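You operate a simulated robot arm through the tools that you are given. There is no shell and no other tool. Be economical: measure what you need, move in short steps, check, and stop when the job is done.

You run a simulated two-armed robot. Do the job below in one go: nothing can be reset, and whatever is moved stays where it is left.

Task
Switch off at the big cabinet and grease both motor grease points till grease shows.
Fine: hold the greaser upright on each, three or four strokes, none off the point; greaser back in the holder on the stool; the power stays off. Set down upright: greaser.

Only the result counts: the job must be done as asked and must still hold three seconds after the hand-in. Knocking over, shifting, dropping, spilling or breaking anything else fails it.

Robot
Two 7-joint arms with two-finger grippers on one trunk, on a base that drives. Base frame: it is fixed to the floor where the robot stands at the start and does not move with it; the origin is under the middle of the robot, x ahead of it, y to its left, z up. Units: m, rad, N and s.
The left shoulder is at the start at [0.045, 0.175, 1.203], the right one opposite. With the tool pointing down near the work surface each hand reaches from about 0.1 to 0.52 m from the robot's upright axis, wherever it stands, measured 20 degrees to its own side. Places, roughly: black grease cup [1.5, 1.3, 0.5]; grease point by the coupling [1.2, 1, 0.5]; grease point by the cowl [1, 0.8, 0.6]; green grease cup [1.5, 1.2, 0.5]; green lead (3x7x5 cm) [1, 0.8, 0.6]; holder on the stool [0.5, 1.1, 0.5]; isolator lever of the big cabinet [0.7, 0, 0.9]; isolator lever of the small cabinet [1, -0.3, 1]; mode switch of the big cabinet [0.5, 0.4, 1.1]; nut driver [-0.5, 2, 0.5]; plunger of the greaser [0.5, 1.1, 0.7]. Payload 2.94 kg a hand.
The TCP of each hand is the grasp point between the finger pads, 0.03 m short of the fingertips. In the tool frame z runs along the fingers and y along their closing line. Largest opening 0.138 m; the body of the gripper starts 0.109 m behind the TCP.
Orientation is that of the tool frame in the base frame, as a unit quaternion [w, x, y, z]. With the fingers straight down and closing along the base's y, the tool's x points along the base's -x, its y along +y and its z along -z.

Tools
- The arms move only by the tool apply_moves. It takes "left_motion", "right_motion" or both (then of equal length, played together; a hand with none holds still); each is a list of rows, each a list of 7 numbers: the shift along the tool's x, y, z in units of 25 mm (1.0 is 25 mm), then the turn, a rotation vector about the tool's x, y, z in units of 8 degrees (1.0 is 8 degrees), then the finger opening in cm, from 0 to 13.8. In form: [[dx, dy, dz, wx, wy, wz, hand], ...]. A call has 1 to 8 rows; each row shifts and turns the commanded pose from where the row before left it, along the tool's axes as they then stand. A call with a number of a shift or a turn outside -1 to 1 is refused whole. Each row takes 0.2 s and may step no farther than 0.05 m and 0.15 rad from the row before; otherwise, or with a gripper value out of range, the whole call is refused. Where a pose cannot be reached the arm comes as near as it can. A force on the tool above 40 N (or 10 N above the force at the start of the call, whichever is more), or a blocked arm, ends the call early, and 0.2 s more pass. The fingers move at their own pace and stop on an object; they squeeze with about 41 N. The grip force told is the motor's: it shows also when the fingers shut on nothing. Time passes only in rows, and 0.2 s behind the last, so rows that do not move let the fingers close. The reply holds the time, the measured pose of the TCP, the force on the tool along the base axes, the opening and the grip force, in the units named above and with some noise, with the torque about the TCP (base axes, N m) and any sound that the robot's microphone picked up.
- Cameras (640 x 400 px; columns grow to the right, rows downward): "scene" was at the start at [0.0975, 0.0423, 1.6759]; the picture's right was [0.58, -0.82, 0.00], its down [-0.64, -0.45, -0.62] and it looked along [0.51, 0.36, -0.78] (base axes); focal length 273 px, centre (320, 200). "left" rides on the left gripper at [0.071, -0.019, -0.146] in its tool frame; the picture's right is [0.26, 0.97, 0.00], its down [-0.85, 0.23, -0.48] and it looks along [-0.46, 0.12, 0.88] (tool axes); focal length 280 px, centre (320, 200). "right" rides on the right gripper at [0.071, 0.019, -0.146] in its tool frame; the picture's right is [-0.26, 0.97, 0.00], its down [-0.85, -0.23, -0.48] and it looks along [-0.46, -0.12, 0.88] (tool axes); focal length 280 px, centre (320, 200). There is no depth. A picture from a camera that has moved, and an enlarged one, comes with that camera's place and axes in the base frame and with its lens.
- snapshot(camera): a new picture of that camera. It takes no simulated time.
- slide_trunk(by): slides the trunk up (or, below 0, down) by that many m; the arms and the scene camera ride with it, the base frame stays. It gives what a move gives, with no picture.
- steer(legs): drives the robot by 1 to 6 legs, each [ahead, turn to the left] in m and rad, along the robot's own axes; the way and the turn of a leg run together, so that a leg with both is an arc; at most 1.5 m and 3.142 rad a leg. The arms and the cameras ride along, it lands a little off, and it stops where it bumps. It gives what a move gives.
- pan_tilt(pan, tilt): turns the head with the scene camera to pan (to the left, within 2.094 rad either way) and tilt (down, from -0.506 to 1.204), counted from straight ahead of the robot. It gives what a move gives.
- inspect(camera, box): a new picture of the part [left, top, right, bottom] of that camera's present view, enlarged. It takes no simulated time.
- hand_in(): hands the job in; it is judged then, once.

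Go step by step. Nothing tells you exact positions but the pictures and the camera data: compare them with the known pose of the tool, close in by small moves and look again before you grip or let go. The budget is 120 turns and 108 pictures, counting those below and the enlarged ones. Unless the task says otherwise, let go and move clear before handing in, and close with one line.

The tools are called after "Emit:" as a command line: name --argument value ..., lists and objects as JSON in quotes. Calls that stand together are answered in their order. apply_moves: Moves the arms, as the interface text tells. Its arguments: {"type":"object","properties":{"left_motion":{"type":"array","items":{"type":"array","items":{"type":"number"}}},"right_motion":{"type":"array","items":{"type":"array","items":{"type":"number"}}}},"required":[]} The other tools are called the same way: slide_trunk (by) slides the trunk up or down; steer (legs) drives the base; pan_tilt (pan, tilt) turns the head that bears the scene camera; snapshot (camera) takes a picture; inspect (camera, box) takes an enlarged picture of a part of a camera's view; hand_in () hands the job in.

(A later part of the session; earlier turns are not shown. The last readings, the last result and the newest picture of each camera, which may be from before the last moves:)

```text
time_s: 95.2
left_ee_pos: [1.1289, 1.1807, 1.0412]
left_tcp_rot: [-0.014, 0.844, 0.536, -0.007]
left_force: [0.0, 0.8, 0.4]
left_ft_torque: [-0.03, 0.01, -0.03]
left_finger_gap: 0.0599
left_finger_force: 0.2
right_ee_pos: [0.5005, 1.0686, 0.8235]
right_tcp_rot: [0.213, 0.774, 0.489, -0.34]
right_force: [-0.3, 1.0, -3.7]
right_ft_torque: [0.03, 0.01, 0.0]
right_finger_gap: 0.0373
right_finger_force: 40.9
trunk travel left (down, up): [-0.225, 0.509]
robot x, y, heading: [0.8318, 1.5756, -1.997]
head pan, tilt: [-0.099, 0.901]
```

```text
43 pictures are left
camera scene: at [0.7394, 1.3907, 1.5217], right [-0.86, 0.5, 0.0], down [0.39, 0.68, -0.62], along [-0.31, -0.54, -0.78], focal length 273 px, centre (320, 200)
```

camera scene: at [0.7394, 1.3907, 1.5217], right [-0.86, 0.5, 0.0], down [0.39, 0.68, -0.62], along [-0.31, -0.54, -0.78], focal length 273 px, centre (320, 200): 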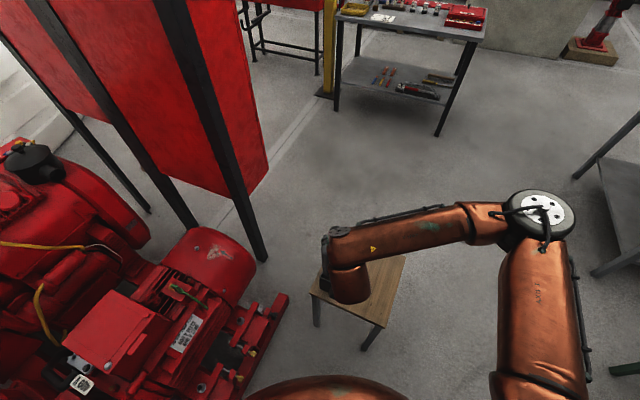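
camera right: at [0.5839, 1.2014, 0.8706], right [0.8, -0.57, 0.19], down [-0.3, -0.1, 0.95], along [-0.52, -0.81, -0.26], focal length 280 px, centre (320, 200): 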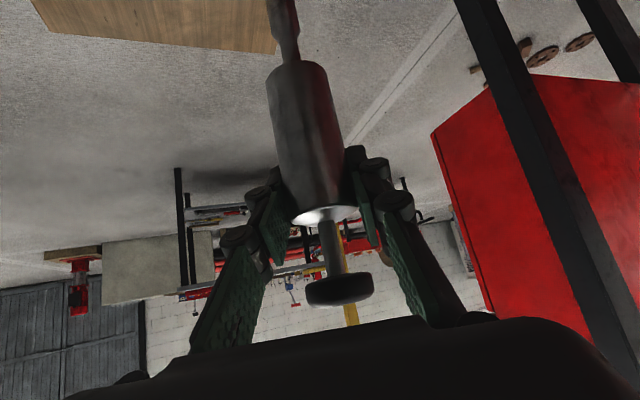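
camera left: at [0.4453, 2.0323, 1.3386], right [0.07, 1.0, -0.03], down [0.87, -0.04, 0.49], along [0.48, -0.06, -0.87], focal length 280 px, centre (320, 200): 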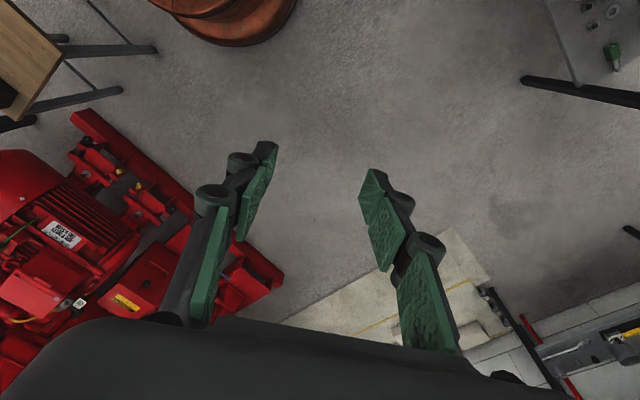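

The greaser is out, hanging upright, its tip about 14 cm below my grip. I raise it a bit more and drive to about (0.78, 1.40), from where both points lie at 0.61 m, then turn to the cowl point.

Emit:
apply_moves --right_motion '[[-0.738, 0, -0.676, 0, 0, 0, 2.5], [-0.738, 0, -0.676, 0, 0, 0, 2.5], [-0.738, 0, -0.676, 0, 0, 0, 2.5]]'

Emit:
steer --legs '[[0, 0.14], [0.183, 0], [0, 0.658]]'

Emit:
pan_tilt --pan 0.0 --tilt 0.9

Emit:
snapshot --camera "scene"

```text
time_s: 96.0
left_ee_pos: [1.1281, 1.1831, 1.0424]
left_tcp_rot: [-0.014, 0.844, 0.535, -0.007]
left_force: [0.2, -0.3, 0.5]
left_ft_torque: [-0.02, 0.02, 0.0]
left_finger_gap: 0.0601
left_finger_force: 0.1
right_ee_pos: [0.5009, 1.0689, 0.8991]
right_tcp_rot: [0.215, 0.773, 0.49, -0.341]
right_force: [1.1, 0.2, -3.2]
right_ft_torque: [-0.03, 0.0, -0.02]
right_finger_gap: 0.0375
right_finger_force: 41.6
trunk travel left (down, up): [-0.225, 0.509]
robot x, y, heading: [0.8314, 1.574, -1.995]
head pan, tilt: [-0.099, 0.901]
```

```text
time_s: 99.9
left_ee_pos: [1.2688, 1.3429, 1.0414]
left_tcp_rot: [-0.009, 0.567, 0.824, -0.01]
left_force: [-0.1, 0.7, -0.8]
left_ft_torque: [0.0, 0.01, 0.01]
left_finger_gap: 0.0602
left_finger_force: 0.0
right_ee_pos: [0.9161, 0.8128, 0.8978]
right_tcp_rot: [0.33, 0.52, 0.754, -0.229]
right_force: [-0.2, -0.8, -3.6]
right_ft_torque: [0.02, -0.01, 0.01]
right_finger_gap: 0.0369
right_finger_force: 40.8
trunk travel left (down, up): [-0.225, 0.509]
robot x, y, heading: [0.7782, 1.4, -1.198]
head pan, tilt: [-0.099, 0.901]
```

```text
time_s: 100.6
left_ee_pos: [1.268, 1.3438, 1.0421]
left_tcp_rot: [-0.01, 0.566, 0.824, -0.01]
left_force: [0.0, -0.2, -0.1]
left_ft_torque: [0.03, -0.02, 0.03]
left_finger_gap: 0.0601
left_finger_force: 0.0
right_ee_pos: [0.9162, 0.8121, 0.8986]
right_tcp_rot: [0.33, 0.52, 0.754, -0.229]
right_force: [0.6, -0.1, -3.8]
right_ft_torque: [-0.03, -0.01, -0.01]
right_finger_gap: 0.0368
right_finger_force: 40.7
trunk travel left (down, up): [-0.225, 0.509]
robot x, y, heading: [0.7824, 1.4, -1.189]
head pan, tilt: [0.0, 0.901]
```

```text
42 pictures are left
camera scene: at [0.8549, 1.2077, 1.5216], right [-0.93, -0.37, 0.0], down [-0.29, 0.73, -0.62], along [0.23, -0.58, -0.78], focal length 273 px, centre (320, 200)
```

scene: 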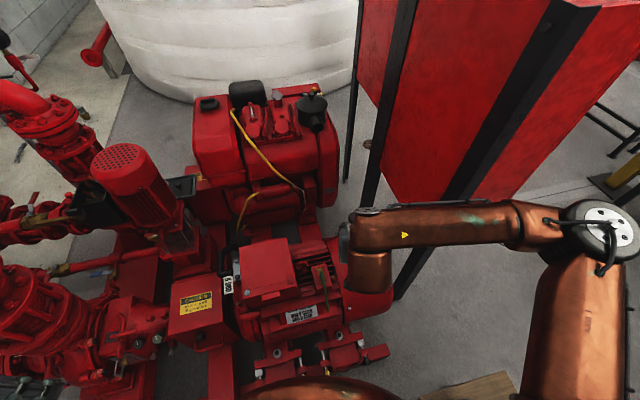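

Well placed. I bring the greaser over the cowl point at z 0.80 and move the left hand in to serve as a second viewpoint.

Emit:
apply_moves --left_motion '[[-0.72, -0.95, 0.47, 0, 0, 0, 4], [-0.72, -0.95, 0.47, 0, 0, 0, 4], [-0.72, -0.95, 0.47, 0, 0, 0, 4], [-0.72, -0.95, 0.47, 0, 0, 0, 4], [-0.72, -0.95, 0.47, 0, 0, 0, 4], [-0.72, -0.95, 0.47, 0, 0, 0, 4], [-0.72, -0.95, 0.47, 0, 0, 0, 4], [-0.72, -0.95, 0.47, 0, 0, 0, 4]]' --right_motion '[[0.34, 0.187, 0.372, 0, 0, 0, 2.5], [0.34, 0.187, 0.372, 0, 0, 0, 2.5], [0.34, 0.187, 0.372, 0, 0, 0, 2.5], [0.34, 0.187, 0.372, 0, 0, 0, 2.5], [0.34, 0.187, 0.372, 0, 0, 0, 2.5], [0.34, 0.187, 0.372, 0, 0, 0, 2.5], [0.34, 0.187, 0.372, 0, 0, 0, 2.5], [0.34, 0.187, 0.372, 0, 0, 0, 2.5]]'

Emit:
snapshot --camera "left"

```text
time_s: 102.4
left_ee_pos: [1.1508, 1.1306, 0.9692]
left_tcp_rot: [-0.011, 0.566, 0.824, -0.01]
left_force: [-0.2, -0.2, -0.2]
left_ft_torque: [0.02, 0.03, -0.01]
left_finger_gap: 0.04
left_finger_force: 0.1
left hand out of reach, approached as far as the arm can: row 1, 2, 3
right_ee_pos: [0.9535, 0.8159, 0.7964]
right_tcp_rot: [0.33, 0.52, 0.754, -0.228]
right_force: [-0.3, -0.6, -3.9]
right_ft_torque: [-0.03, -0.04, 0.02]
right_finger_gap: 0.0365
right_finger_force: 41.1
trunk travel left (down, up): [-0.225, 0.509]
robot x, y, heading: [0.7789, 1.4023, -1.19]
head pan, tilt: [0.0, 0.901]
```

```text
41 pictures are left
camera left: at [1.1107, 1.1906, 1.1157], right [0.81, 0.59, -0.03], down [0.53, -0.71, 0.46], along [0.26, -0.39, -0.89], focal length 280 px, centre (320, 200)
```

left: 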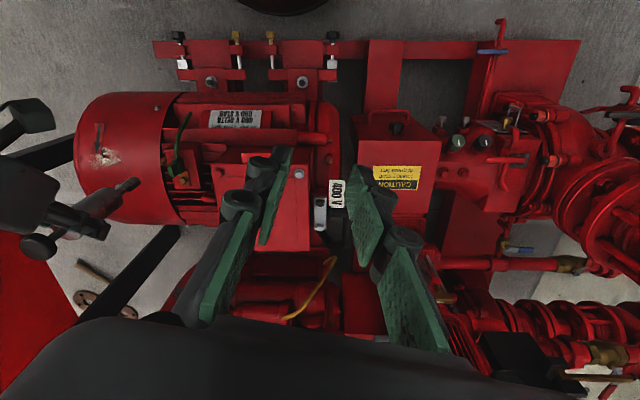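

The left camera sees the greaser's nozzle and the motor. I enlarge it.

Emit:
inspect --camera "left" --box '[60, 80, 260, 220]'

```text
2.86 times, centred on (160, 150) of left
camera zoom: at [1.1107, 1.1906, 1.1157], right [0.81, 0.59, -0.03], down [0.53, -0.71, 0.46], along [0.26, -0.39, -0.89], focal length 801 px, centre (777, 343)
```

zoom: 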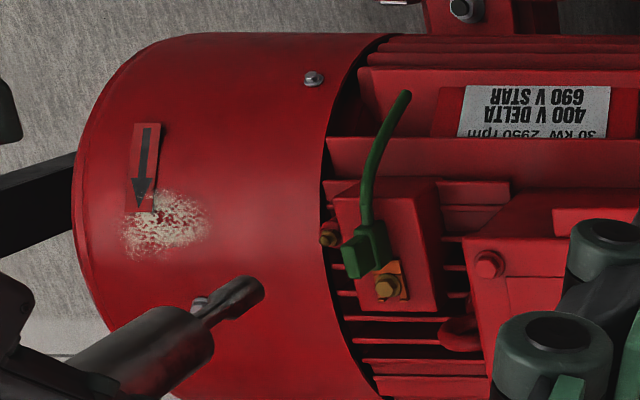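

By the left view the nipple is about 5 mm off from under the tip. I correct and lower the tip to about 2 cm above, shifting the left camera nearer.

Emit:
apply_moves --right_motion '[[0.505, -0.01, 0.381, 0, 0, 0, 2.5], [0.505, -0.01, 0.381, 0, 0, 0, 2.5], [0.505, -0.01, 0.381, 0, 0, 0, 2.5], [0.505, -0.01, 0.381, 0, 0, 0, 2.5]]' --left_motion '[[0, -0.8, 0, 0, 0, 0, 2], [0, -0.8, 0, 0, 0, 0, 1], [0, -0.8, 0, 0, 0, 0, 0], [0, -0.8, 0, 0, 0, 0, 0]]'

Emit:
inspect --camera "left" --box '[80, 80, 280, 220]'

Emit:
inspect --camera "scene" --box '[260, 200, 420, 320]'

```text
time_s: 103.4
left_ee_pos: [1.076, 1.1028, 0.9699]
left_tcp_rot: [-0.01, 0.566, 0.824, -0.009]
left_force: [0.1, 0.4, 0.6]
left_ft_torque: [-0.01, 0.01, -0.01]
left_finger_gap: 0.0001
left_finger_force: 28.4
right_ee_pos: [0.9508, 0.8214, 0.7343]
right_tcp_rot: [0.33, 0.52, 0.754, -0.229]
right_force: [0.5, 0.2, -3.7]
right_ft_torque: [-0.03, 0.01, 0.0]
right_finger_gap: 0.037
right_finger_force: 41.1
trunk travel left (down, up): [-0.225, 0.509]
robot x, y, heading: [0.7805, 1.4002, -1.191]
head pan, tilt: [0.0, 0.901]
```

```text
2.86 times, centred on (180, 150) of left
camera zoom: at [1.0358, 1.1631, 1.1171], right [0.81, 0.59, -0.03], down [0.53, -0.71, 0.46], along [0.26, -0.39, -0.89], focal length 801 px, centre (720, 343)
```

zoom: 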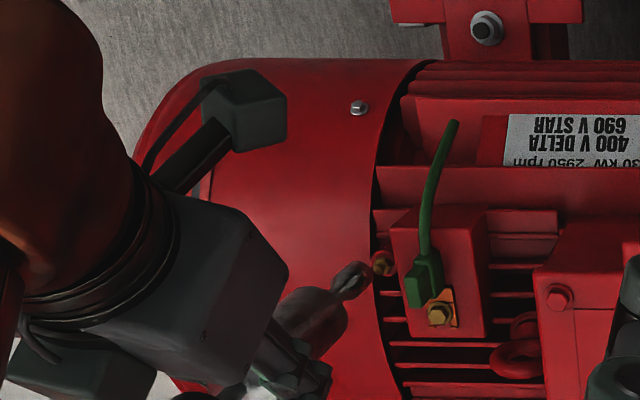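

```text
3.33 times, centred on (340, 260) of scene
camera zoom: at [0.8549, 1.2072, 1.5215], right [-0.93, -0.37, 0.0], down [-0.29, 0.73, -0.62], along [0.23, -0.58, -0.78], focal length 910 px, centre (253, 0)
```

zoom: 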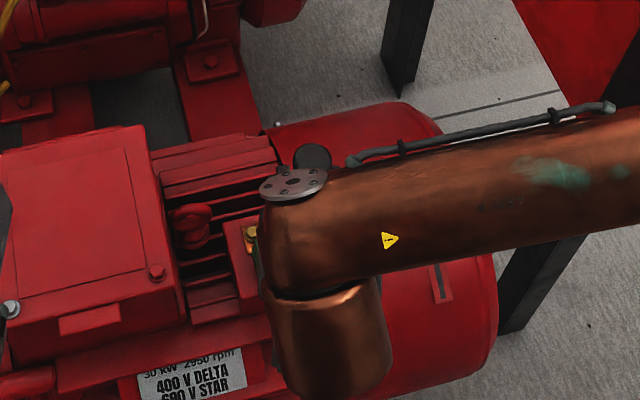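

Tip and nipple nearly coincide; extrapolating the descent, the target is about (0.956, 0.818). I correct, go 12 mm lower and look closely.

Emit:
apply_moves --right_motion '[[0.11, 0.07, 0.235, 0, 0, 0, 2.5], [0.11, 0.07, 0.235, 0, 0, 0, 2.5]]'

Emit:
inspect --camera "left" --box '[170, 150, 230, 190]'

```text
time_s: 104.0
left_ee_pos: [1.0763, 1.1033, 0.9703]
left_tcp_rot: [-0.009, 0.567, 0.824, -0.01]
left_force: [-0.6, 0.5, 0.6]
left_ft_torque: [0.0, -0.03, 0.02]
left_finger_gap: 0.0001
left_finger_force: 28.0
right_ee_pos: [0.9554, 0.8189, 0.7236]
right_tcp_rot: [0.33, 0.52, 0.754, -0.228]
right_force: [0.0, 0.6, -4.0]
right_ft_torque: [-0.01, 0.02, -0.02]
right_finger_gap: 0.0367
right_finger_force: 41.0
trunk travel left (down, up): [-0.225, 0.509]
robot x, y, heading: [0.7779, 1.4045, -1.192]
head pan, tilt: [0.0, 0.901]
```

```text
10.00 times, centred on (200, 170) of left
camera zoom: at [1.036, 1.1634, 1.1173], right [0.81, 0.59, -0.03], down [0.53, -0.71, 0.47], along [0.26, -0.39, -0.88], focal length 2804 px, centre (1520, 500)
```

zoom: 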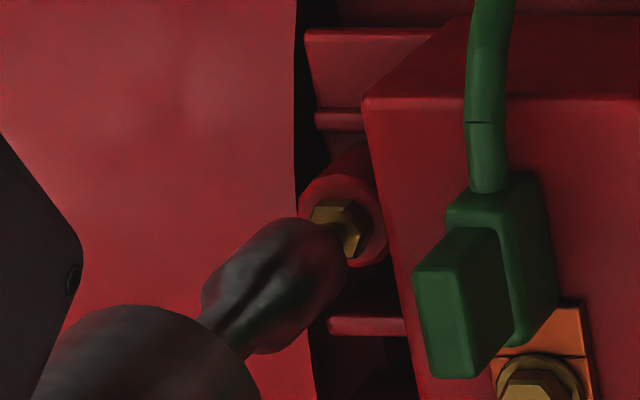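

The nozzle coupler lies in line with the brass nipple. I lower in small steps, watching the force.

Emit:
apply_moves --right_motion '[[0.088, 0, 0.081, 0, 0, 0, 2.5], [0.088, 0, 0.081, 0, 0, 0, 2.5], [0, 0, 0, 0, 0, 0, 2.5]]'

Emit:
inspect --camera "left" --box '[170, 150, 230, 190]'

```text
time_s: 104.8
left_ee_pos: [1.0759, 1.1032, 0.9707]
left_tcp_rot: [-0.01, 0.566, 0.824, -0.01]
left_force: [-0.5, -0.1, 0.3]
left_ft_torque: [0.01, 0.03, 0.01]
left_finger_gap: 0.0
left_finger_force: 28.6
right_ee_pos: [0.9561, 0.8193, 0.7163]
right_tcp_rot: [0.33, 0.52, 0.753, -0.23]
right_force: [0.4, -1.1, -3.7]
right_ft_torque: [0.01, 0.02, 0.02]
right_finger_gap: 0.0366
right_finger_force: 40.3
trunk travel left (down, up): [-0.225, 0.509]
robot x, y, heading: [0.7782, 1.3992, -1.195]
head pan, tilt: [0.0, 0.901]
```

```text
10.00 times, centred on (200, 170) of left
camera zoom: at [1.036, 1.1635, 1.1173], right [0.81, 0.59, -0.03], down [0.53, -0.71, 0.47], along [0.26, -0.39, -0.88], focal length 2804 px, centre (1520, 500)
```

zoom: 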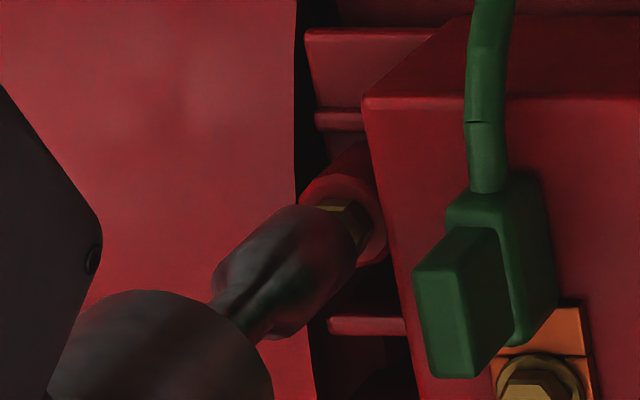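

Still on line and no contact force. I go on down.

Emit:
apply_moves --right_motion '[[0.088, 0, 0.081, 0, 0, 0, 2.5], [0.088, 0, 0.081, 0, 0, 0, 2.5], [0, 0, 0, 0, 0, 0, 2.5]]'

Emit:
inspect --camera "left" --box '[170, 150, 230, 190]'

```text
time_s: 105.6
left_ee_pos: [1.0764, 1.103, 0.9703]
left_tcp_rot: [-0.01, 0.567, 0.824, -0.01]
left_force: [0.5, -0.3, -0.6]
left_ft_torque: [-0.03, -0.01, -0.03]
left_finger_gap: 0.0
left_finger_force: 29.0
right_ee_pos: [0.9561, 0.8189, 0.7119]
right_tcp_rot: [0.33, 0.52, 0.754, -0.229]
right_force: [0.5, 0.0, -3.9]
right_ft_torque: [-0.06, 0.01, 0.01]
right_finger_gap: 0.0365
right_finger_force: 41.2
trunk travel left (down, up): [-0.225, 0.509]
robot x, y, heading: [0.7791, 1.4041, -1.197]
head pan, tilt: [0.0, 0.901]
```

```text
10.00 times, centred on (200, 170) of left
camera zoom: at [1.036, 1.1635, 1.1173], right [0.81, 0.59, -0.03], down [0.53, -0.71, 0.47], along [0.26, -0.39, -0.88], focal length 2804 px, centre (1520, 500)
```

zoom: 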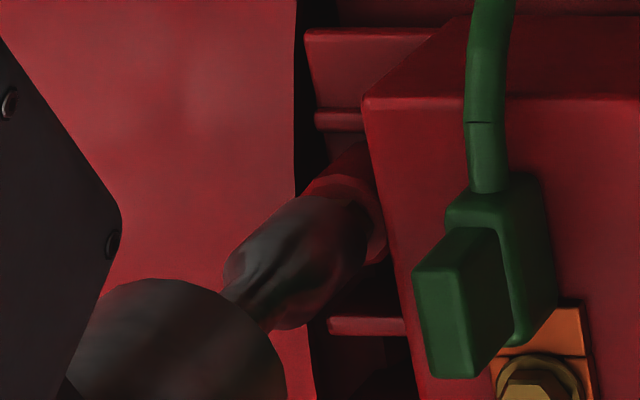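

The coupler now covers the nipple. A few more millimetres to feel it seat.

Emit:
apply_moves --right_motion '[[0.059, 0, 0.054, 0, 0, 0, 2.5], [0.059, 0, 0.054, 0, 0, 0, 2.5], [0, 0, 0, 0, 0, 0, 2.5]]'

Emit:
inspect --camera "left" --box '[170, 150, 230, 190]'

```text
time_s: 106.4
left_ee_pos: [1.0751, 1.1038, 0.9708]
left_tcp_rot: [-0.01, 0.566, 0.824, -0.01]
left_force: [0.2, -0.6, -0.7]
left_ft_torque: [-0.02, 0.03, 0.05]
left_finger_gap: 0.0
left_finger_force: 28.3
right_ee_pos: [0.9564, 0.8186, 0.706]
right_tcp_rot: [0.329, 0.52, 0.754, -0.23]
right_force: [-0.6, 0.7, -3.1]
right_ft_torque: [0.01, -0.02, 0.02]
right_finger_gap: 0.0367
right_finger_force: 41.1
trunk travel left (down, up): [-0.225, 0.509]
robot x, y, heading: [0.7769, 1.3967, -1.193]
head pan, tilt: [0.0, 0.901]
```

```text
10.00 times, centred on (200, 170) of left
camera zoom: at [1.036, 1.1635, 1.1173], right [0.81, 0.59, -0.03], down [0.53, -0.71, 0.47], along [0.26, -0.39, -0.88], focal length 2804 px, centre (1520, 500)
```

zoom: 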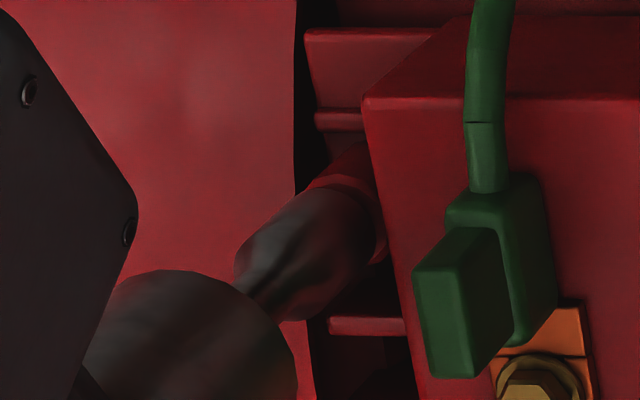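

Emit:
apply_moves --right_motion '[[0.045, 0, 0.041, 0, 0, 0, 2.5], [0.045, 0, 0.041, 0, 0, 0, 2.5], [0.045, 0, 0.041, 0, 0, 0, 2.5], [0, 0, 0, 0, 0, 0, 2.5]]'

Emit:
inspect --camera "left" --box '[170, 150, 230, 190]'

```text
time_s: 107.4
left_ee_pos: [1.0736, 1.1059, 0.9709]
left_tcp_rot: [-0.009, 0.566, 0.824, -0.011]
left_force: [-0.1, -0.2, -0.4]
left_ft_torque: [0.01, 0.0, 0.01]
left_finger_gap: 0.0001
left_finger_force: 28.5
right_ee_pos: [0.9562, 0.8184, 0.7072]
right_tcp_rot: [0.332, 0.52, 0.752, -0.23]
right_force: [-4.3, 3.3, 22.5]
right_ft_torque: [0.69, 0.61, 0.09]
right_finger_gap: 0.0368
right_finger_force: 41.2
trunk travel left (down, up): [-0.225, 0.509]
robot x, y, heading: [0.7774, 1.4053, -1.195]
head pan, tilt: [0.0, 0.901]
```

```text
10.00 times, centred on (200, 170) of left
camera zoom: at [1.0351, 1.1653, 1.1183], right [0.81, 0.59, -0.03], down [0.53, -0.71, 0.47], along [0.26, -0.39, -0.88], focal length 2804 px, centre (1520, 500)
```

zoom: 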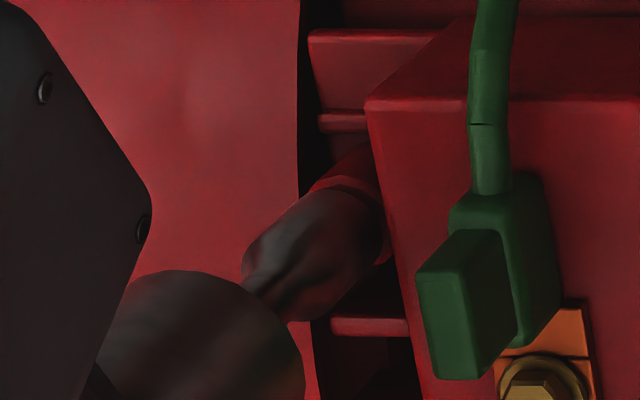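

Contact at about 25 N: the nozzle is seated on the nipple. I ease it a touch, then bring the closed left hand ahead and over toward the plunger, keeping high.

Emit:
apply_moves --left_motion '[[-1, 0, 0, 0, 0, 0, 0], [-1, 0, 0, 0, 0, 0, 0], [-1, 0, 0, 0, 0, 0, 0], [-1, 0, 0, 0, 0, 0, 0], [-1, 0, 0, 0, 0, 0, 0], [-1, 0, 0, 0, 0, 0, 0], [-1, 0, 0, 0, 0, 0, 0], [-1, 0, 0, 0, 0, 0, 0]]' --right_motion '[[-0.045, 0, -0.041, 0, 0, 0, 2.5], [0, 0, 0, 0, 0, 0, 2.5], [0, 0, 0, 0, 0, 0, 2.5], [0, 0, 0, 0, 0, 0, 2.5], [0, 0, 0, 0, 0, 0, 2.5], [0, 0, 0, 0, 0, 0, 2.5], [0, 0, 0, 0, 0, 0, 2.5], [0, 0, 0, 0, 0, 0, 2.5]]'

Emit:
apply_moves --left_motion '[[-1, 0, 0, 0, 0, 0, 0], [0, -1, 0, 0, 0, 0, 0], [0, -1, 0, 0, 0, 0, 0], [0, -1, 0, 0, 0, 0, 0], [0, -1, 0, 0, 0, 0, 0]]'

Emit:
snapshot --camera "left"

Emit:
snapshot --camera "scene"

```text
time_s: 109.2
left_ee_pos: [1.1518, 0.9496, 0.9762]
left_tcp_rot: [-0.009, 0.567, 0.824, -0.011]
left_force: [0.4, 0.0, 0.8]
left_ft_torque: [0.0, 0.01, 0.01]
left_finger_gap: 0.0
left_finger_force: 27.9
left hand out of reach, approached as far as the arm can: row 7, 8
right_ee_pos: [0.9546, 0.819, 0.7046]
right_tcp_rot: [0.331, 0.519, 0.754, -0.229]
right_force: [1.3, -4.5, 20.8]
right_ft_torque: [-0.61, -0.19, 0.0]
right_finger_gap: 0.0365
right_finger_force: 41.3
trunk travel left (down, up): [-0.225, 0.509]
robot x, y, heading: [0.7805, 1.4075, -1.191]
head pan, tilt: [0.0, 0.901]
```

```text
time_s: 110.4
left_ee_pos: [1.1574, 0.9449, 0.9804]
left_tcp_rot: [-0.009, 0.566, 0.824, -0.012]
left_force: [-0.8, 0.2, 0.6]
left_ft_torque: [0.01, -0.02, 0.0]
left_finger_gap: 0.0
left_finger_force: 28.2
left hand out of reach, approached as far as the arm can: row 1, 2, 3, 4, 5
right_ee_pos: [0.9565, 0.8189, 0.7047]
right_tcp_rot: [0.332, 0.518, 0.754, -0.229]
right_force: [0.2, -4.5, 22.5]
right_ft_torque: [-0.45, -0.09, -0.02]
right_finger_gap: 0.0363
right_finger_force: 41.1
trunk travel left (down, up): [-0.225, 0.509]
robot x, y, heading: [0.779, 1.4011, -1.189]
head pan, tilt: [0.0, 0.901]
```

```text
32 pictures are left
camera left: at [1.1177, 1.0049, 1.1296], right [0.81, 0.59, -0.03], down [0.53, -0.71, 0.47], along [0.26, -0.39, -0.88], focal length 280 px, centre (320, 200)
```

left: 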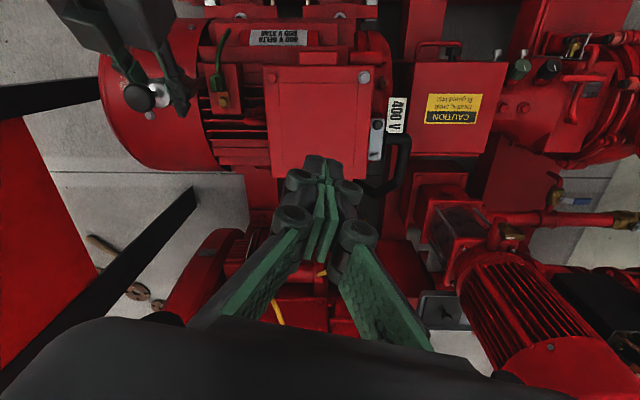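

```text
31 pictures are left
camera scene: at [0.8542, 1.2095, 1.522], right [-0.93, -0.37, 0.0], down [-0.29, 0.73, -0.62], along [0.23, -0.58, -0.78], focal length 273 px, centre (320, 200)
```

scene: 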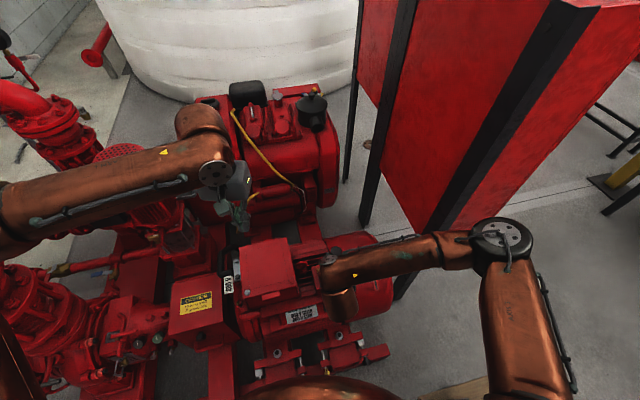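

The left hand can't reach the plunger pointing straight down (limit at 0.56 m ahead). I will come from the left, yawed 60° and pitched to about 46°, which shortens the reach and keeps clear of the right wrist.

Emit:
apply_moves --left_motion '[[0.3, 0, 0, 0, 0, 0.94, 0], [0.2, 0, 0, 0, 0, 0.94, 0], [0, 0, 0, 0, 0, 0.94, 0], [0, 0, 0, 0, 0, 0.94, 0], [0, 0, 0, 0, 0, 0.94, 0], [0, 0, 0, 0, 0, 0.94, 0], [0, 0, 0, 0, 0, 0.94, 0], [0, 0, 0, 0, 0, 0.94, 0]]'

Emit:
apply_moves --left_motion '[[0, 0, 0, 0, -0.92, 0, 0], [0, 0, 0, 0, -0.92, 0, 0], [0, 0, 0, 0, -0.92, 0, 0], [0, 0, 0, 0, -0.92, 0, 0], [0, 0, 0, 0, -0.92, 0, 0], [0, 0, 0, 0, -0.92, 0, 0]]'

Emit:
snapshot --camera "left"

```text
time_s: 112.2
left_ee_pos: [1.154, 0.9565, 0.9831]
left_tcp_rot: [-0.003, 0.903, 0.429, -0.014]
left_force: [0.1, -0.1, -0.5]
left_ft_torque: [0.01, -0.01, 0.01]
left_finger_gap: 0.0
left_finger_force: 28.8
right_ee_pos: [0.9551, 0.8198, 0.7052]
right_tcp_rot: [0.332, 0.519, 0.754, -0.229]
right_force: [-1.3, -2.8, 22.3]
right_ft_torque: [-0.25, 0.06, 0.02]
right_finger_gap: 0.0367
right_finger_force: 41.4
trunk travel left (down, up): [-0.225, 0.509]
robot x, y, heading: [0.7792, 1.4008, -1.191]
head pan, tilt: [0.0, 0.901]
```

```text
time_s: 113.6
left_ee_pos: [1.1548, 0.9563, 0.9825]
left_tcp_rot: [0.16, 0.831, 0.399, -0.353]
left_force: [-0.1, 0.3, 0.2]
left_ft_torque: [0.0, 0.01, 0.04]
left_finger_gap: 0.0001
left_finger_force: 28.6
right_ee_pos: [0.9561, 0.8198, 0.7049]
right_tcp_rot: [0.33, 0.52, 0.753, -0.23]
right_force: [-2.1, -0.9, 21.5]
right_ft_torque: [-0.01, 0.17, -0.02]
right_finger_gap: 0.0366
right_finger_force: 41.1
trunk travel left (down, up): [-0.225, 0.509]
robot x, y, heading: [0.778, 1.4016, -1.196]
head pan, tilt: [0.0, 0.901]
```

```text
30 pictures are left
camera left: at [1.2366, 1.0867, 1.0341], right [0.86, -0.47, -0.2], down [0.03, -0.35, 0.94], along [-0.51, -0.81, -0.29], focal length 280 px, centre (320, 200)
```

left: 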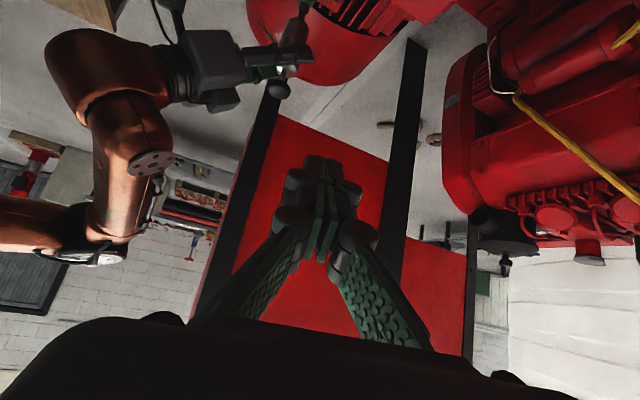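

A superb side view: the greaser stands upright on the nipple. I bring the left fingertips in to some 4 cm above the knob.

Emit:
apply_moves --left_motion '[[-0.155, -0.204, 0.79, 0, 0, 0, 0], [-0.155, -0.204, 0.79, 0, 0, 0, 0], [-0.155, -0.204, 0.79, 0, 0, 0, 0], [-0.155, -0.204, 0.79, 0, 0, 0, 0], [-0.155, -0.204, 0.79, 0, 0, 0, 0], [-0.155, -0.204, 0.79, 0, 0, 0, 0], [-0.155, -0.204, 0.79, 0, 0, 0, 0], [-0.155, -0.204, 0.79, 0, 0, 0, 0]]'

Emit:
apply_moves --left_motion '[[-0.155, -0.204, 0.79, 0, 0, 0, 0], [-0.155, -0.204, 0.79, 0, 0, 0, 0], [-0.155, -0.204, 0.79, 0, 0, 0, 0], [-0.155, -0.204, 0.79, 0, 0, 0, 0]]'

Emit:
snapshot --camera "left"

Emit:
inspect --camera "scene" --box '[240, 180, 400, 320]'

```text
time_s: 115.4
left_ee_pos: [1.0338, 0.8779, 0.8947]
left_tcp_rot: [0.158, 0.832, 0.398, -0.353]
left_force: [-0.6, 0.5, -0.1]
left_ft_torque: [0.02, 0.01, 0.03]
left_finger_gap: 0.0
left_finger_force: 28.4
right_ee_pos: [0.9548, 0.8188, 0.7043]
right_tcp_rot: [0.331, 0.519, 0.754, -0.229]
right_force: [-2.0, -0.9, 16.5]
right_ft_torque: [0.04, 0.13, 0.08]
right_finger_gap: 0.0365
right_finger_force: 41.0
trunk travel left (down, up): [-0.225, 0.509]
robot x, y, heading: [0.7763, 1.4033, -1.196]
head pan, tilt: [0.0, 0.901]
```

```text
time_s: 116.4
left_ee_pos: [1.0083, 0.868, 0.8736]
left_tcp_rot: [0.159, 0.832, 0.399, -0.353]
left_force: [-0.8, 0.1, -0.8]
left_ft_torque: [-0.01, -0.03, 0.02]
left_finger_gap: 0.0
left_finger_force: 28.4
left hand out of reach, approached as far as the arm can: row 2, 3, 4
right_ee_pos: [0.9557, 0.8186, 0.7038]
right_tcp_rot: [0.331, 0.52, 0.753, -0.229]
right_force: [-2.1, -1.2, 16.4]
right_ft_torque: [0.17, 0.21, 0.06]
right_finger_gap: 0.0364
right_finger_force: 40.8
trunk travel left (down, up): [-0.225, 0.509]
robot x, y, heading: [0.7778, 1.4004, -1.197]
head pan, tilt: [0.0, 0.901]
```

```text
29 pictures are left
camera left: at [1.0916, 0.9988, 0.926], right [0.86, -0.46, -0.2], down [0.03, -0.35, 0.94], along [-0.51, -0.81, -0.29], focal length 280 px, centre (320, 200)
```

left: 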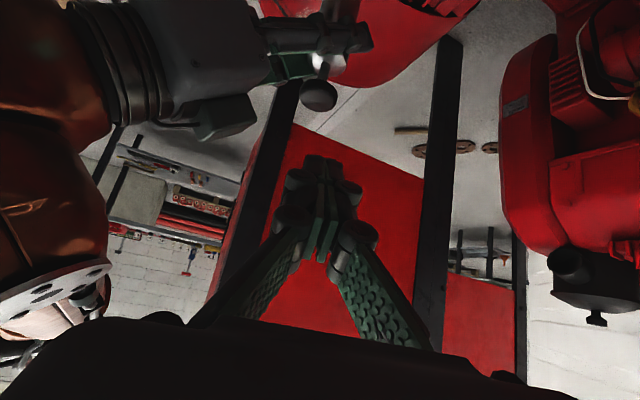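

```text
2.86 times, centred on (320, 250) of scene
camera zoom: at [0.8541, 1.2093, 1.5219], right [-0.93, -0.37, 0.0], down [-0.29, 0.73, -0.62], along [0.23, -0.58, -0.78], focal length 780 px, centre (320, 57)
```

zoom: 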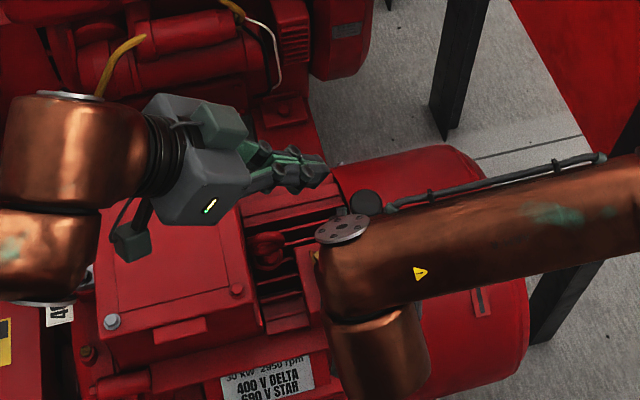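

The left arm stops about 9 cm short. I try letting it point more forward (less yaw) while moving in, which may free the wrist.

Emit:
apply_moves --left_motion '[[0, 0, 0, 0, 0, -0.9, 0], [0, 0, 0, 0, 0, -0.9, 0], [0, 0, 0, 0, 0, -0.9, 0], [0, 0, 0.5, 0, 0, 0, 0], [0, 0, 0.5, 0, 0, 0, 0]]'

```text
time_s: 117.6
left_ee_pos: [1.0107, 0.8695, 0.8679]
left_tcp_rot: [0.09, 0.742, 0.547, -0.376]
left_force: [0.0, -0.3, 0.6]
left_ft_torque: [0.01, -0.01, -0.02]
left_finger_gap: 0.0
left_finger_force: 27.9
left hand out of reach, approached as far as the arm can: row 4, 5
right_ee_pos: [0.9551, 0.8187, 0.7035]
right_tcp_rot: [0.331, 0.52, 0.753, -0.23]
right_force: [-1.9, 0.5, 14.8]
right_ft_torque: [0.19, 0.18, 0.04]
right_finger_gap: 0.0366
right_finger_force: 40.9
trunk travel left (down, up): [-0.225, 0.509]
robot x, y, heading: [0.777, 1.4052, -1.189]
head pan, tilt: [0.0, 0.901]
```

Still short. The right arm reached farther at the lever with its hand rolled 90°, so I roll the left hand the mirrored way and try again.

Emit:
apply_moves --left_motion '[[0, 0, -0.2, 0, 0, -1, 0], [0, 0, -0.2, 0, 0, -1, 0], [0, 0, 0, 0, 0, -1, 0], [0, 0, 0, 0, 0, -1, 0], [0, 0, 0, 0, 0, -1, 0], [0, 0, 0, 0, 0, -1, 0], [0, 0, 0, 0, 0, -1, 0], [0, 0, 0, 0, 0, -1, 0]]'

Emit:
apply_moves --left_motion '[[0, 0, 0.5, 0, 0, -0.5, 0], [0, 0, 0.5, 0, 0, 0, 0]]'

Emit:
snapshot --camera "left"

```text
time_s: 119.4
left_ee_pos: [1.0162, 0.8753, 0.8739]
left_tcp_rot: [-0.124, 0.338, 0.858, -0.367]
left_force: [0.5, -1.0, 0.1]
left_ft_torque: [-0.02, -0.02, 0.0]
left_finger_gap: 0.0001
left_finger_force: 28.5
right_ee_pos: [0.9561, 0.8193, 0.7045]
right_tcp_rot: [0.33, 0.519, 0.754, -0.228]
right_force: [-1.9, 1.0, 13.4]
right_ft_torque: [0.13, 0.17, -0.01]
right_finger_gap: 0.0363
right_finger_force: 40.4
trunk travel left (down, up): [-0.225, 0.509]
robot x, y, heading: [0.7783, 1.4007, -1.19]
head pan, tilt: [0.0, 0.901]
```

```text
time_s: 120.0
left_ee_pos: [1.0126, 0.8704, 0.8644]
left_tcp_rot: [-0.136, 0.308, 0.869, -0.363]
left_force: [0.3, -0.4, 0.3]
left_ft_torque: [0.0, 0.01, 0.0]
left_finger_gap: 0.0
left_finger_force: 28.4
left hand out of reach, approached as far as the arm can: row 2
right_ee_pos: [0.9559, 0.8188, 0.7044]
right_tcp_rot: [0.33, 0.52, 0.754, -0.229]
right_force: [-1.6, -0.1, 11.2]
right_ft_torque: [0.1, 0.13, -0.02]
right_finger_gap: 0.0364
right_finger_force: 41.2
trunk travel left (down, up): [-0.225, 0.509]
robot x, y, heading: [0.7787, 1.4026, -1.193]
head pan, tilt: [0.0, 0.901]
```

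```text
27 pictures are left
camera left: at [1.0157, 0.9848, 0.9815], right [0.22, 0.69, -0.68], down [0.98, -0.15, 0.16], along [0.01, -0.7, -0.71], focal length 280 px, centre (320, 200)
```

left: 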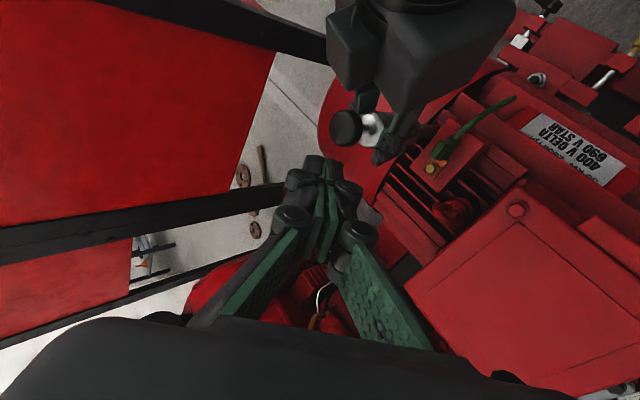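

Same limit whatever the roll. I test whether going straight down is free from here.

Emit:
apply_moves --left_motion '[[0, 0.36, 0.35, 0, 0, 0, 0], [0, 0.36, 0.35, 0, 0, 0, 0], [0, 0.36, 0.35, 0, 0, 0, 0], [0, 0.36, 0.35, 0, 0, 0, 0]]'

Emit:
apply_moves --left_motion '[[0, -0.4, 0.4, 0, 0, 0, 0], [0, -0.4, 0.4, 0, 0, 0, 0]]'

```text
time_s: 121.0
left_ee_pos: [1.0258, 0.8877, 0.826]
left_tcp_rot: [-0.136, 0.309, 0.869, -0.362]
left_force: [0.7, 0.8, 0.4]
left_ft_torque: [-0.03, 0.0, -0.02]
left_finger_gap: 0.0
left_finger_force: 28.5
left hand out of reach, approached as far as the arm can: row 1, 2, 3, 4
right_ee_pos: [0.9548, 0.8199, 0.7043]
right_tcp_rot: [0.33, 0.52, 0.754, -0.229]
right_force: [-0.3, -0.3, 10.7]
right_ft_torque: [0.09, 0.1, 0.0]
right_finger_gap: 0.0366
right_finger_force: 41.2
trunk travel left (down, up): [-0.225, 0.509]
robot x, y, heading: [0.7807, 1.3999, -1.192]
head pan, tilt: [0.0, 0.901]
```

```text
time_s: 121.6
left_ee_pos: [1.023, 0.88, 0.8396]
left_tcp_rot: [-0.136, 0.309, 0.869, -0.362]
left_force: [-0.3, 0.0, 0.2]
left_ft_torque: [-0.02, 0.01, -0.03]
left_finger_gap: 0.0
left_finger_force: 28.6
left hand out of reach, approached as far as the arm can: row 1, 2
right_ee_pos: [0.9548, 0.8194, 0.7048]
right_tcp_rot: [0.33, 0.52, 0.754, -0.229]
right_force: [-1.7, 0.0, 9.8]
right_ft_torque: [0.08, 0.14, 0.03]
right_finger_gap: 0.0363
right_finger_force: 41.3
trunk travel left (down, up): [-0.225, 0.509]
robot x, y, heading: [0.7797, 1.4012, -1.19]
head pan, tilt: [0.0, 0.901]
```

The limit surface falls back as I go lower, so the arm would gain by a lower trunk. I lift the greaser clear, raise the left hand, lower the trunk by 0.15 m and then seat the nozzle again.

Emit:
apply_moves --right_motion '[[-0.736, 0, -0.678, 0, 0, 0, 2.5], [-0.736, 0, -0.678, 0, 0, 0, 2.5], [-0.736, 0, -0.678, 0, 0, 0, 2.5], [-0.736, 0, -0.678, 0, 0, 0, 2.5], [-0.736, 0, -0.678, 0, 0, 0, 2.5], [-0.736, 0, -0.678, 0, 0, 0, 2.5], [-0.736, 0, -0.678, 0, 0, 0, 2.5], [-0.736, 0, -0.678, 0, 0, 0, 2.5]]' --left_motion '[[0, -0.715, -0.9, 0, 0, 0, 0], [0, -0.715, -0.9, 0, 0, 0, 0], [0, -0.715, -0.9, 0, 0, 0, 0], [0, -0.715, -0.9, 0, 0, 0, 0], [0, -0.715, -0.9, 0, 0, 0, 0], [0, -0.715, -0.9, 0, 0, 0, 0], [0, 0, 0, 0, 0, 0, 0], [0, 0, 0, 0, 0, 0, 0]]'

Emit:
slide_trunk --by -0.15

Emit:
snapshot --camera "scene"

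```text
time_s: 123.4
left_ee_pos: [1.0372, 0.8949, 1.0103]
left_tcp_rot: [-0.135, 0.308, 0.869, -0.362]
left_force: [-0.3, -0.2, -0.1]
left_ft_torque: [0.02, 0.01, 0.02]
left_finger_gap: 0.0001
left_finger_force: 28.2
right_ee_pos: [0.9557, 0.8196, 0.9046]
right_tcp_rot: [0.33, 0.519, 0.754, -0.229]
right_force: [-0.5, -0.5, -3.8]
right_ft_torque: [-0.06, 0.04, 0.03]
right_finger_gap: 0.0361
right_finger_force: 40.8
trunk travel left (down, up): [-0.225, 0.509]
robot x, y, heading: [0.7774, 1.3989, -1.194]
head pan, tilt: [0.0, 0.901]
```

```text
time_s: 125.1
left_ee_pos: [1.0361, 0.8937, 0.8623]
left_tcp_rot: [-0.136, 0.308, 0.869, -0.362]
left_force: [-0.9, 0.6, 1.5]
left_ft_torque: [-0.03, -0.02, 0.05]
left_finger_gap: 0.0
left_finger_force: 28.4
right_ee_pos: [0.9559, 0.8194, 0.7564]
right_tcp_rot: [0.331, 0.519, 0.754, -0.228]
right_force: [0.2, 0.4, -3.7]
right_ft_torque: [-0.01, -0.02, 0.0]
right_finger_gap: 0.0364
right_finger_force: 40.9
trunk travel left (down, up): [-0.075, 0.659]
robot x, y, heading: [0.7808, 1.4, -1.191]
head pan, tilt: [0.0, 0.901]
```

```text
26 pictures are left
camera scene: at [0.9072, 1.0761, 1.3529], right [-0.93, -0.37, 0.0], down [-0.29, 0.73, -0.62], along [0.23, -0.58, -0.78], focal length 273 px, centre (320, 200)
```

scene: 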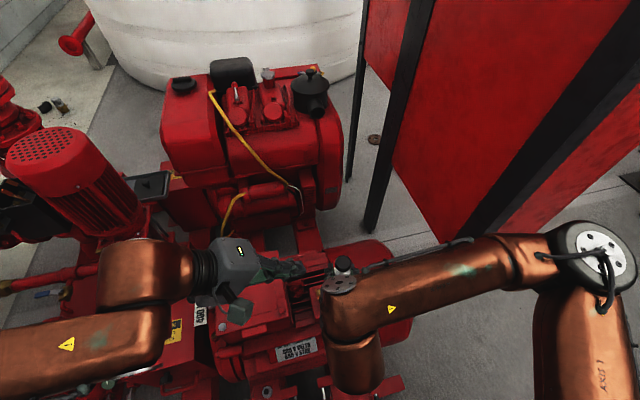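

The shoulders came forward as well, and the knob is now visible. I lower the nozzle back onto the nipple at the same place.

Emit:
apply_moves --right_motion '[[0.294, 0, 0.271, 0, 0, 0, 2.5], [0.294, 0, 0.271, 0, 0, 0, 2.5], [0.294, 0, 0.271, 0, 0, 0, 2.5], [0.294, 0, 0.271, 0, 0, 0, 2.5], [0, 0, 0, 0, 0, 0, 2.5]]'

Emit:
inspect --camera "left" --box '[300, 60, 480, 200]'

Emit:
inspect --camera "scene" --box '[270, 230, 390, 310]'

```text
time_s: 126.3
left_ee_pos: [1.0376, 0.8946, 0.8601]
left_tcp_rot: [-0.136, 0.308, 0.869, -0.361]
left_force: [0.2, -1.1, -0.3]
left_ft_torque: [-0.02, 0.0, 0.02]
left_finger_gap: 0.0
left_finger_force: 28.1
right_ee_pos: [0.9565, 0.8184, 0.7137]
right_tcp_rot: [0.33, 0.52, 0.754, -0.229]
right_force: [0.0, 0.3, -3.5]
right_ft_torque: [-0.01, 0.01, 0.03]
right_finger_gap: 0.0363
right_finger_force: 41.0
trunk travel left (down, up): [-0.075, 0.659]
robot x, y, heading: [0.7748, 1.4036, -1.193]
head pan, tilt: [0.0, 0.901]
```

```text
2.86 times, centred on (390, 130) of left
camera zoom: at [1.041, 1.0072, 0.9776], right [0.22, 0.7, -0.68], down [0.98, -0.15, 0.16], along [0.0, -0.7, -0.71], focal length 801 px, centre (120, 400)
```

zoom: 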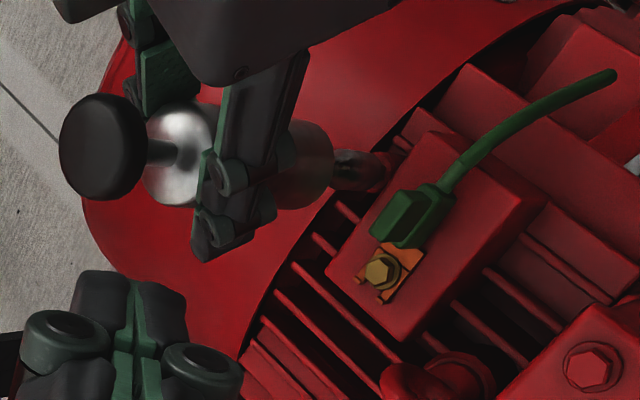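

```text
5.00 times, centred on (330, 270) of scene
camera zoom: at [0.9076, 1.0752, 1.3525], right [-0.93, -0.37, 0.0], down [-0.29, 0.73, -0.62], along [0.23, -0.58, -0.78], focal length 1365 px, centre (270, -150)
```

zoom: 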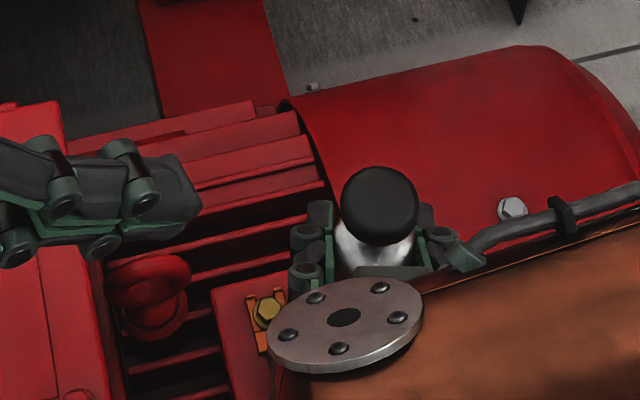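

The coupler is right over its boss. I seat it gently.

Emit:
apply_moves --right_motion '[[0.088, 0, 0.081, 0, 0, 0, 2.5], [0.088, 0, 0.081, 0, 0, 0, 2.5], [0.059, 0, 0.054, 0, 0, 0, 2.5], [0, 0, 0, 0, 0, 0, 2.5]]'

```text
time_s: 127.3
left_ee_pos: [1.0378, 0.8937, 0.8605]
left_tcp_rot: [-0.136, 0.308, 0.869, -0.361]
left_force: [-0.3, -0.3, 0.8]
left_ft_torque: [-0.03, 0.01, -0.03]
left_finger_gap: 0.0
left_finger_force: 28.2
right_ee_pos: [0.9551, 0.8197, 0.7063]
right_tcp_rot: [0.329, 0.52, 0.754, -0.229]
right_force: [0.1, -0.2, -3.0]
right_ft_torque: [0.02, -0.01, -0.01]
right_finger_gap: 0.0365
right_finger_force: 41.1
trunk travel left (down, up): [-0.075, 0.659]
robot x, y, heading: [0.7819, 1.3993, -1.192]
head pan, tilt: [0.0, 0.901]
```

Emit:
apply_moves --right_motion '[[0.045, 0, 0.041, 0, 0, 0, 2.5], [0.045, 0, 0.041, 0, 0, 0, 2.5], [0, 0, 0, 0, 0, 0, 2.5]]' --left_motion '[[0, 0, 0, 0, 0, 0, 0], [0, 0, 0, 0, 0, 0, 0], [0, 0, 0, 0, 0, 0, 0]]'

```text
time_s: 128.1
left_ee_pos: [1.0377, 0.8939, 0.8606]
left_tcp_rot: [-0.136, 0.308, 0.869, -0.363]
left_force: [-1.0, -0.3, -1.6]
left_ft_torque: [0.02, 0.01, 0.02]
left_finger_gap: 0.0
left_finger_force: 28.3
right_ee_pos: [0.9555, 0.8208, 0.7042]
right_tcp_rot: [0.331, 0.52, 0.753, -0.23]
right_force: [-2.1, 1.1, 8.7]
right_ft_torque: [0.29, 0.25, 0.03]
right_finger_gap: 0.0363
right_finger_force: 41.2
trunk travel left (down, up): [-0.075, 0.659]
robot x, y, heading: [0.7774, 1.3985, -1.189]
head pan, tilt: [0.0, 0.901]
```

Nozzle seated with about 12 N. Now the left fingertips go to 2.5 cm above the knob.

Emit:
apply_moves --left_motion '[[0.166, -0.387, 0.935, 0, 0, 0, 0], [0.166, -0.387, 0.935, 0, 0, 0, 0], [0.166, -0.387, 0.935, 0, 0, 0, 0], [0.166, -0.387, 0.935, 0, 0, 0, 0]]'

Emit:
inspect --camera "left" --box '[250, 60, 450, 220]'

Emit:
inspect --camera "scene" --box '[270, 230, 390, 310]'

```text
time_s: 129.1
left_ee_pos: [0.9647, 0.831, 0.8243]
left_tcp_rot: [-0.136, 0.308, 0.869, -0.363]
left_force: [-0.7, 0.5, 0.8]
left_ft_torque: [0.01, -0.04, 0.03]
left_finger_gap: 0.0001
left_finger_force: 28.4
right_ee_pos: [0.9556, 0.821, 0.7051]
right_tcp_rot: [0.332, 0.518, 0.754, -0.23]
right_force: [-0.1, -3.9, 11.2]
right_ft_torque: [-0.26, -0.06, 0.04]
right_finger_gap: 0.0364
right_finger_force: 41.6
trunk travel left (down, up): [-0.075, 0.659]
robot x, y, heading: [0.776, 1.3996, -1.194]
head pan, tilt: [0.0, 0.901]
```

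```text
2.50 times, centred on (350, 140) of left
camera zoom: at [0.9673, 0.946, 0.9411], right [0.22, 0.69, -0.69], down [0.98, -0.15, 0.16], along [0.01, -0.7, -0.71], focal length 701 px, centre (245, 350)
```

zoom: 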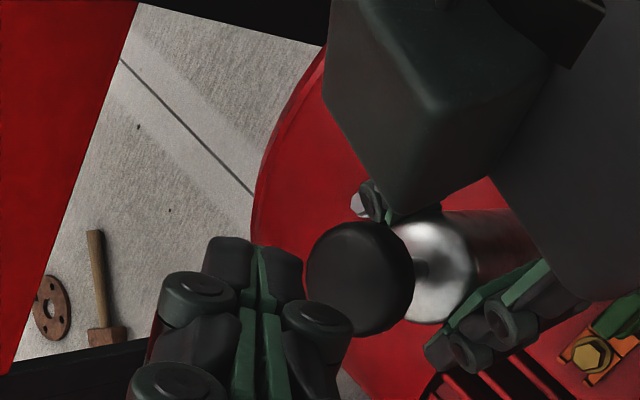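

```text
5.00 times, centred on (330, 270) of scene
camera zoom: at [0.9071, 1.0769, 1.353], right [-0.93, -0.37, 0.0], down [-0.29, 0.73, -0.62], along [0.23, -0.58, -0.78], focal length 1365 px, centre (270, -150)
```

zoom: 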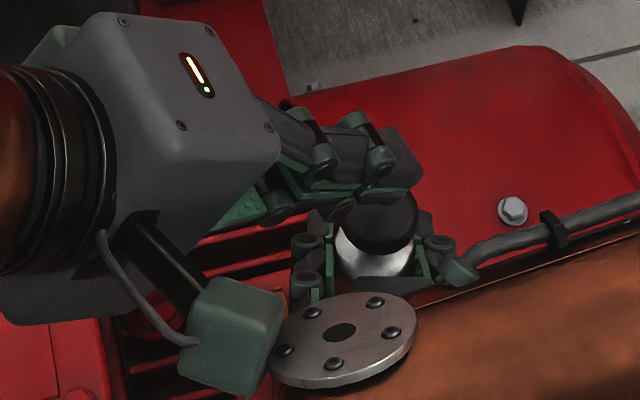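

Positioned over the knob. I lower straight down until I feel it.

Emit:
apply_moves --left_motion '[[0, 0.285, 0.28, 0, 0, 0, 0], [0, 0.285, 0.28, 0, 0, 0, 0], [0, 0.143, 0.14, 0, 0, 0, 0], [0, 0.143, 0.14, 0, 0, 0, 0]]'

```text
time_s: 130.1
left_ee_pos: [0.9642, 0.8321, 0.7938]
left_tcp_rot: [-0.136, 0.308, 0.869, -0.362]
left_force: [-0.3, -1.2, -0.2]
left_ft_torque: [-0.02, -0.01, 0.02]
left_finger_gap: 0.0
left_finger_force: 28.2
right_ee_pos: [0.956, 0.8194, 0.7035]
right_tcp_rot: [0.331, 0.52, 0.753, -0.229]
right_force: [1.0, -2.6, 17.4]
right_ft_torque: [-0.34, -0.17, 0.01]
right_finger_gap: 0.0363
right_finger_force: 40.6
trunk travel left (down, up): [-0.075, 0.659]
robot x, y, heading: [0.7827, 1.4001, -1.197]
head pan, tilt: [0.0, 0.901]
```

Emit:
apply_moves --left_motion '[[0, 0.114, 0.112, 0, 0, 0, 0], [0, 0.114, 0.112, 0, 0, 0, 0], [0, 0.114, 0.112, 0, 0, 0, 0]]'

Emit:
inspect --camera "left" --box '[250, 60, 450, 220]'

```text
time_s: 130.9
left_ee_pos: [0.9638, 0.8335, 0.7825]
left_tcp_rot: [-0.136, 0.309, 0.869, -0.362]
left_force: [-0.1, 0.0, 3.2]
left_ft_torque: [-0.08, 0.02, -0.01]
left_finger_gap: 0.0
left_finger_force: 28.4
right_ee_pos: [0.9563, 0.8197, 0.7037]
right_tcp_rot: [0.331, 0.519, 0.754, -0.229]
right_force: [0.7, -5.3, 17.9]
right_ft_torque: [-0.59, -0.31, -0.05]
right_finger_gap: 0.0367
right_finger_force: 40.9
trunk travel left (down, up): [-0.075, 0.659]
robot x, y, heading: [0.7808, 1.4012, -1.191]
head pan, tilt: [0.0, 0.901]
```

```text
2.50 times, centred on (350, 140) of left
camera zoom: at [0.9675, 0.9467, 0.899], right [0.22, 0.69, -0.69], down [0.98, -0.15, 0.16], along [0.0, -0.7, -0.71], focal length 701 px, centre (245, 350)
```

zoom: 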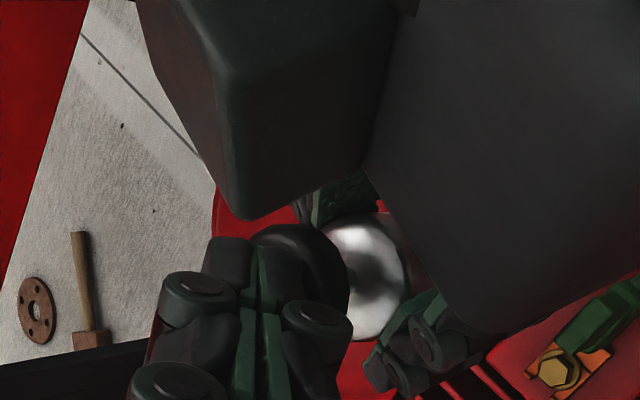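

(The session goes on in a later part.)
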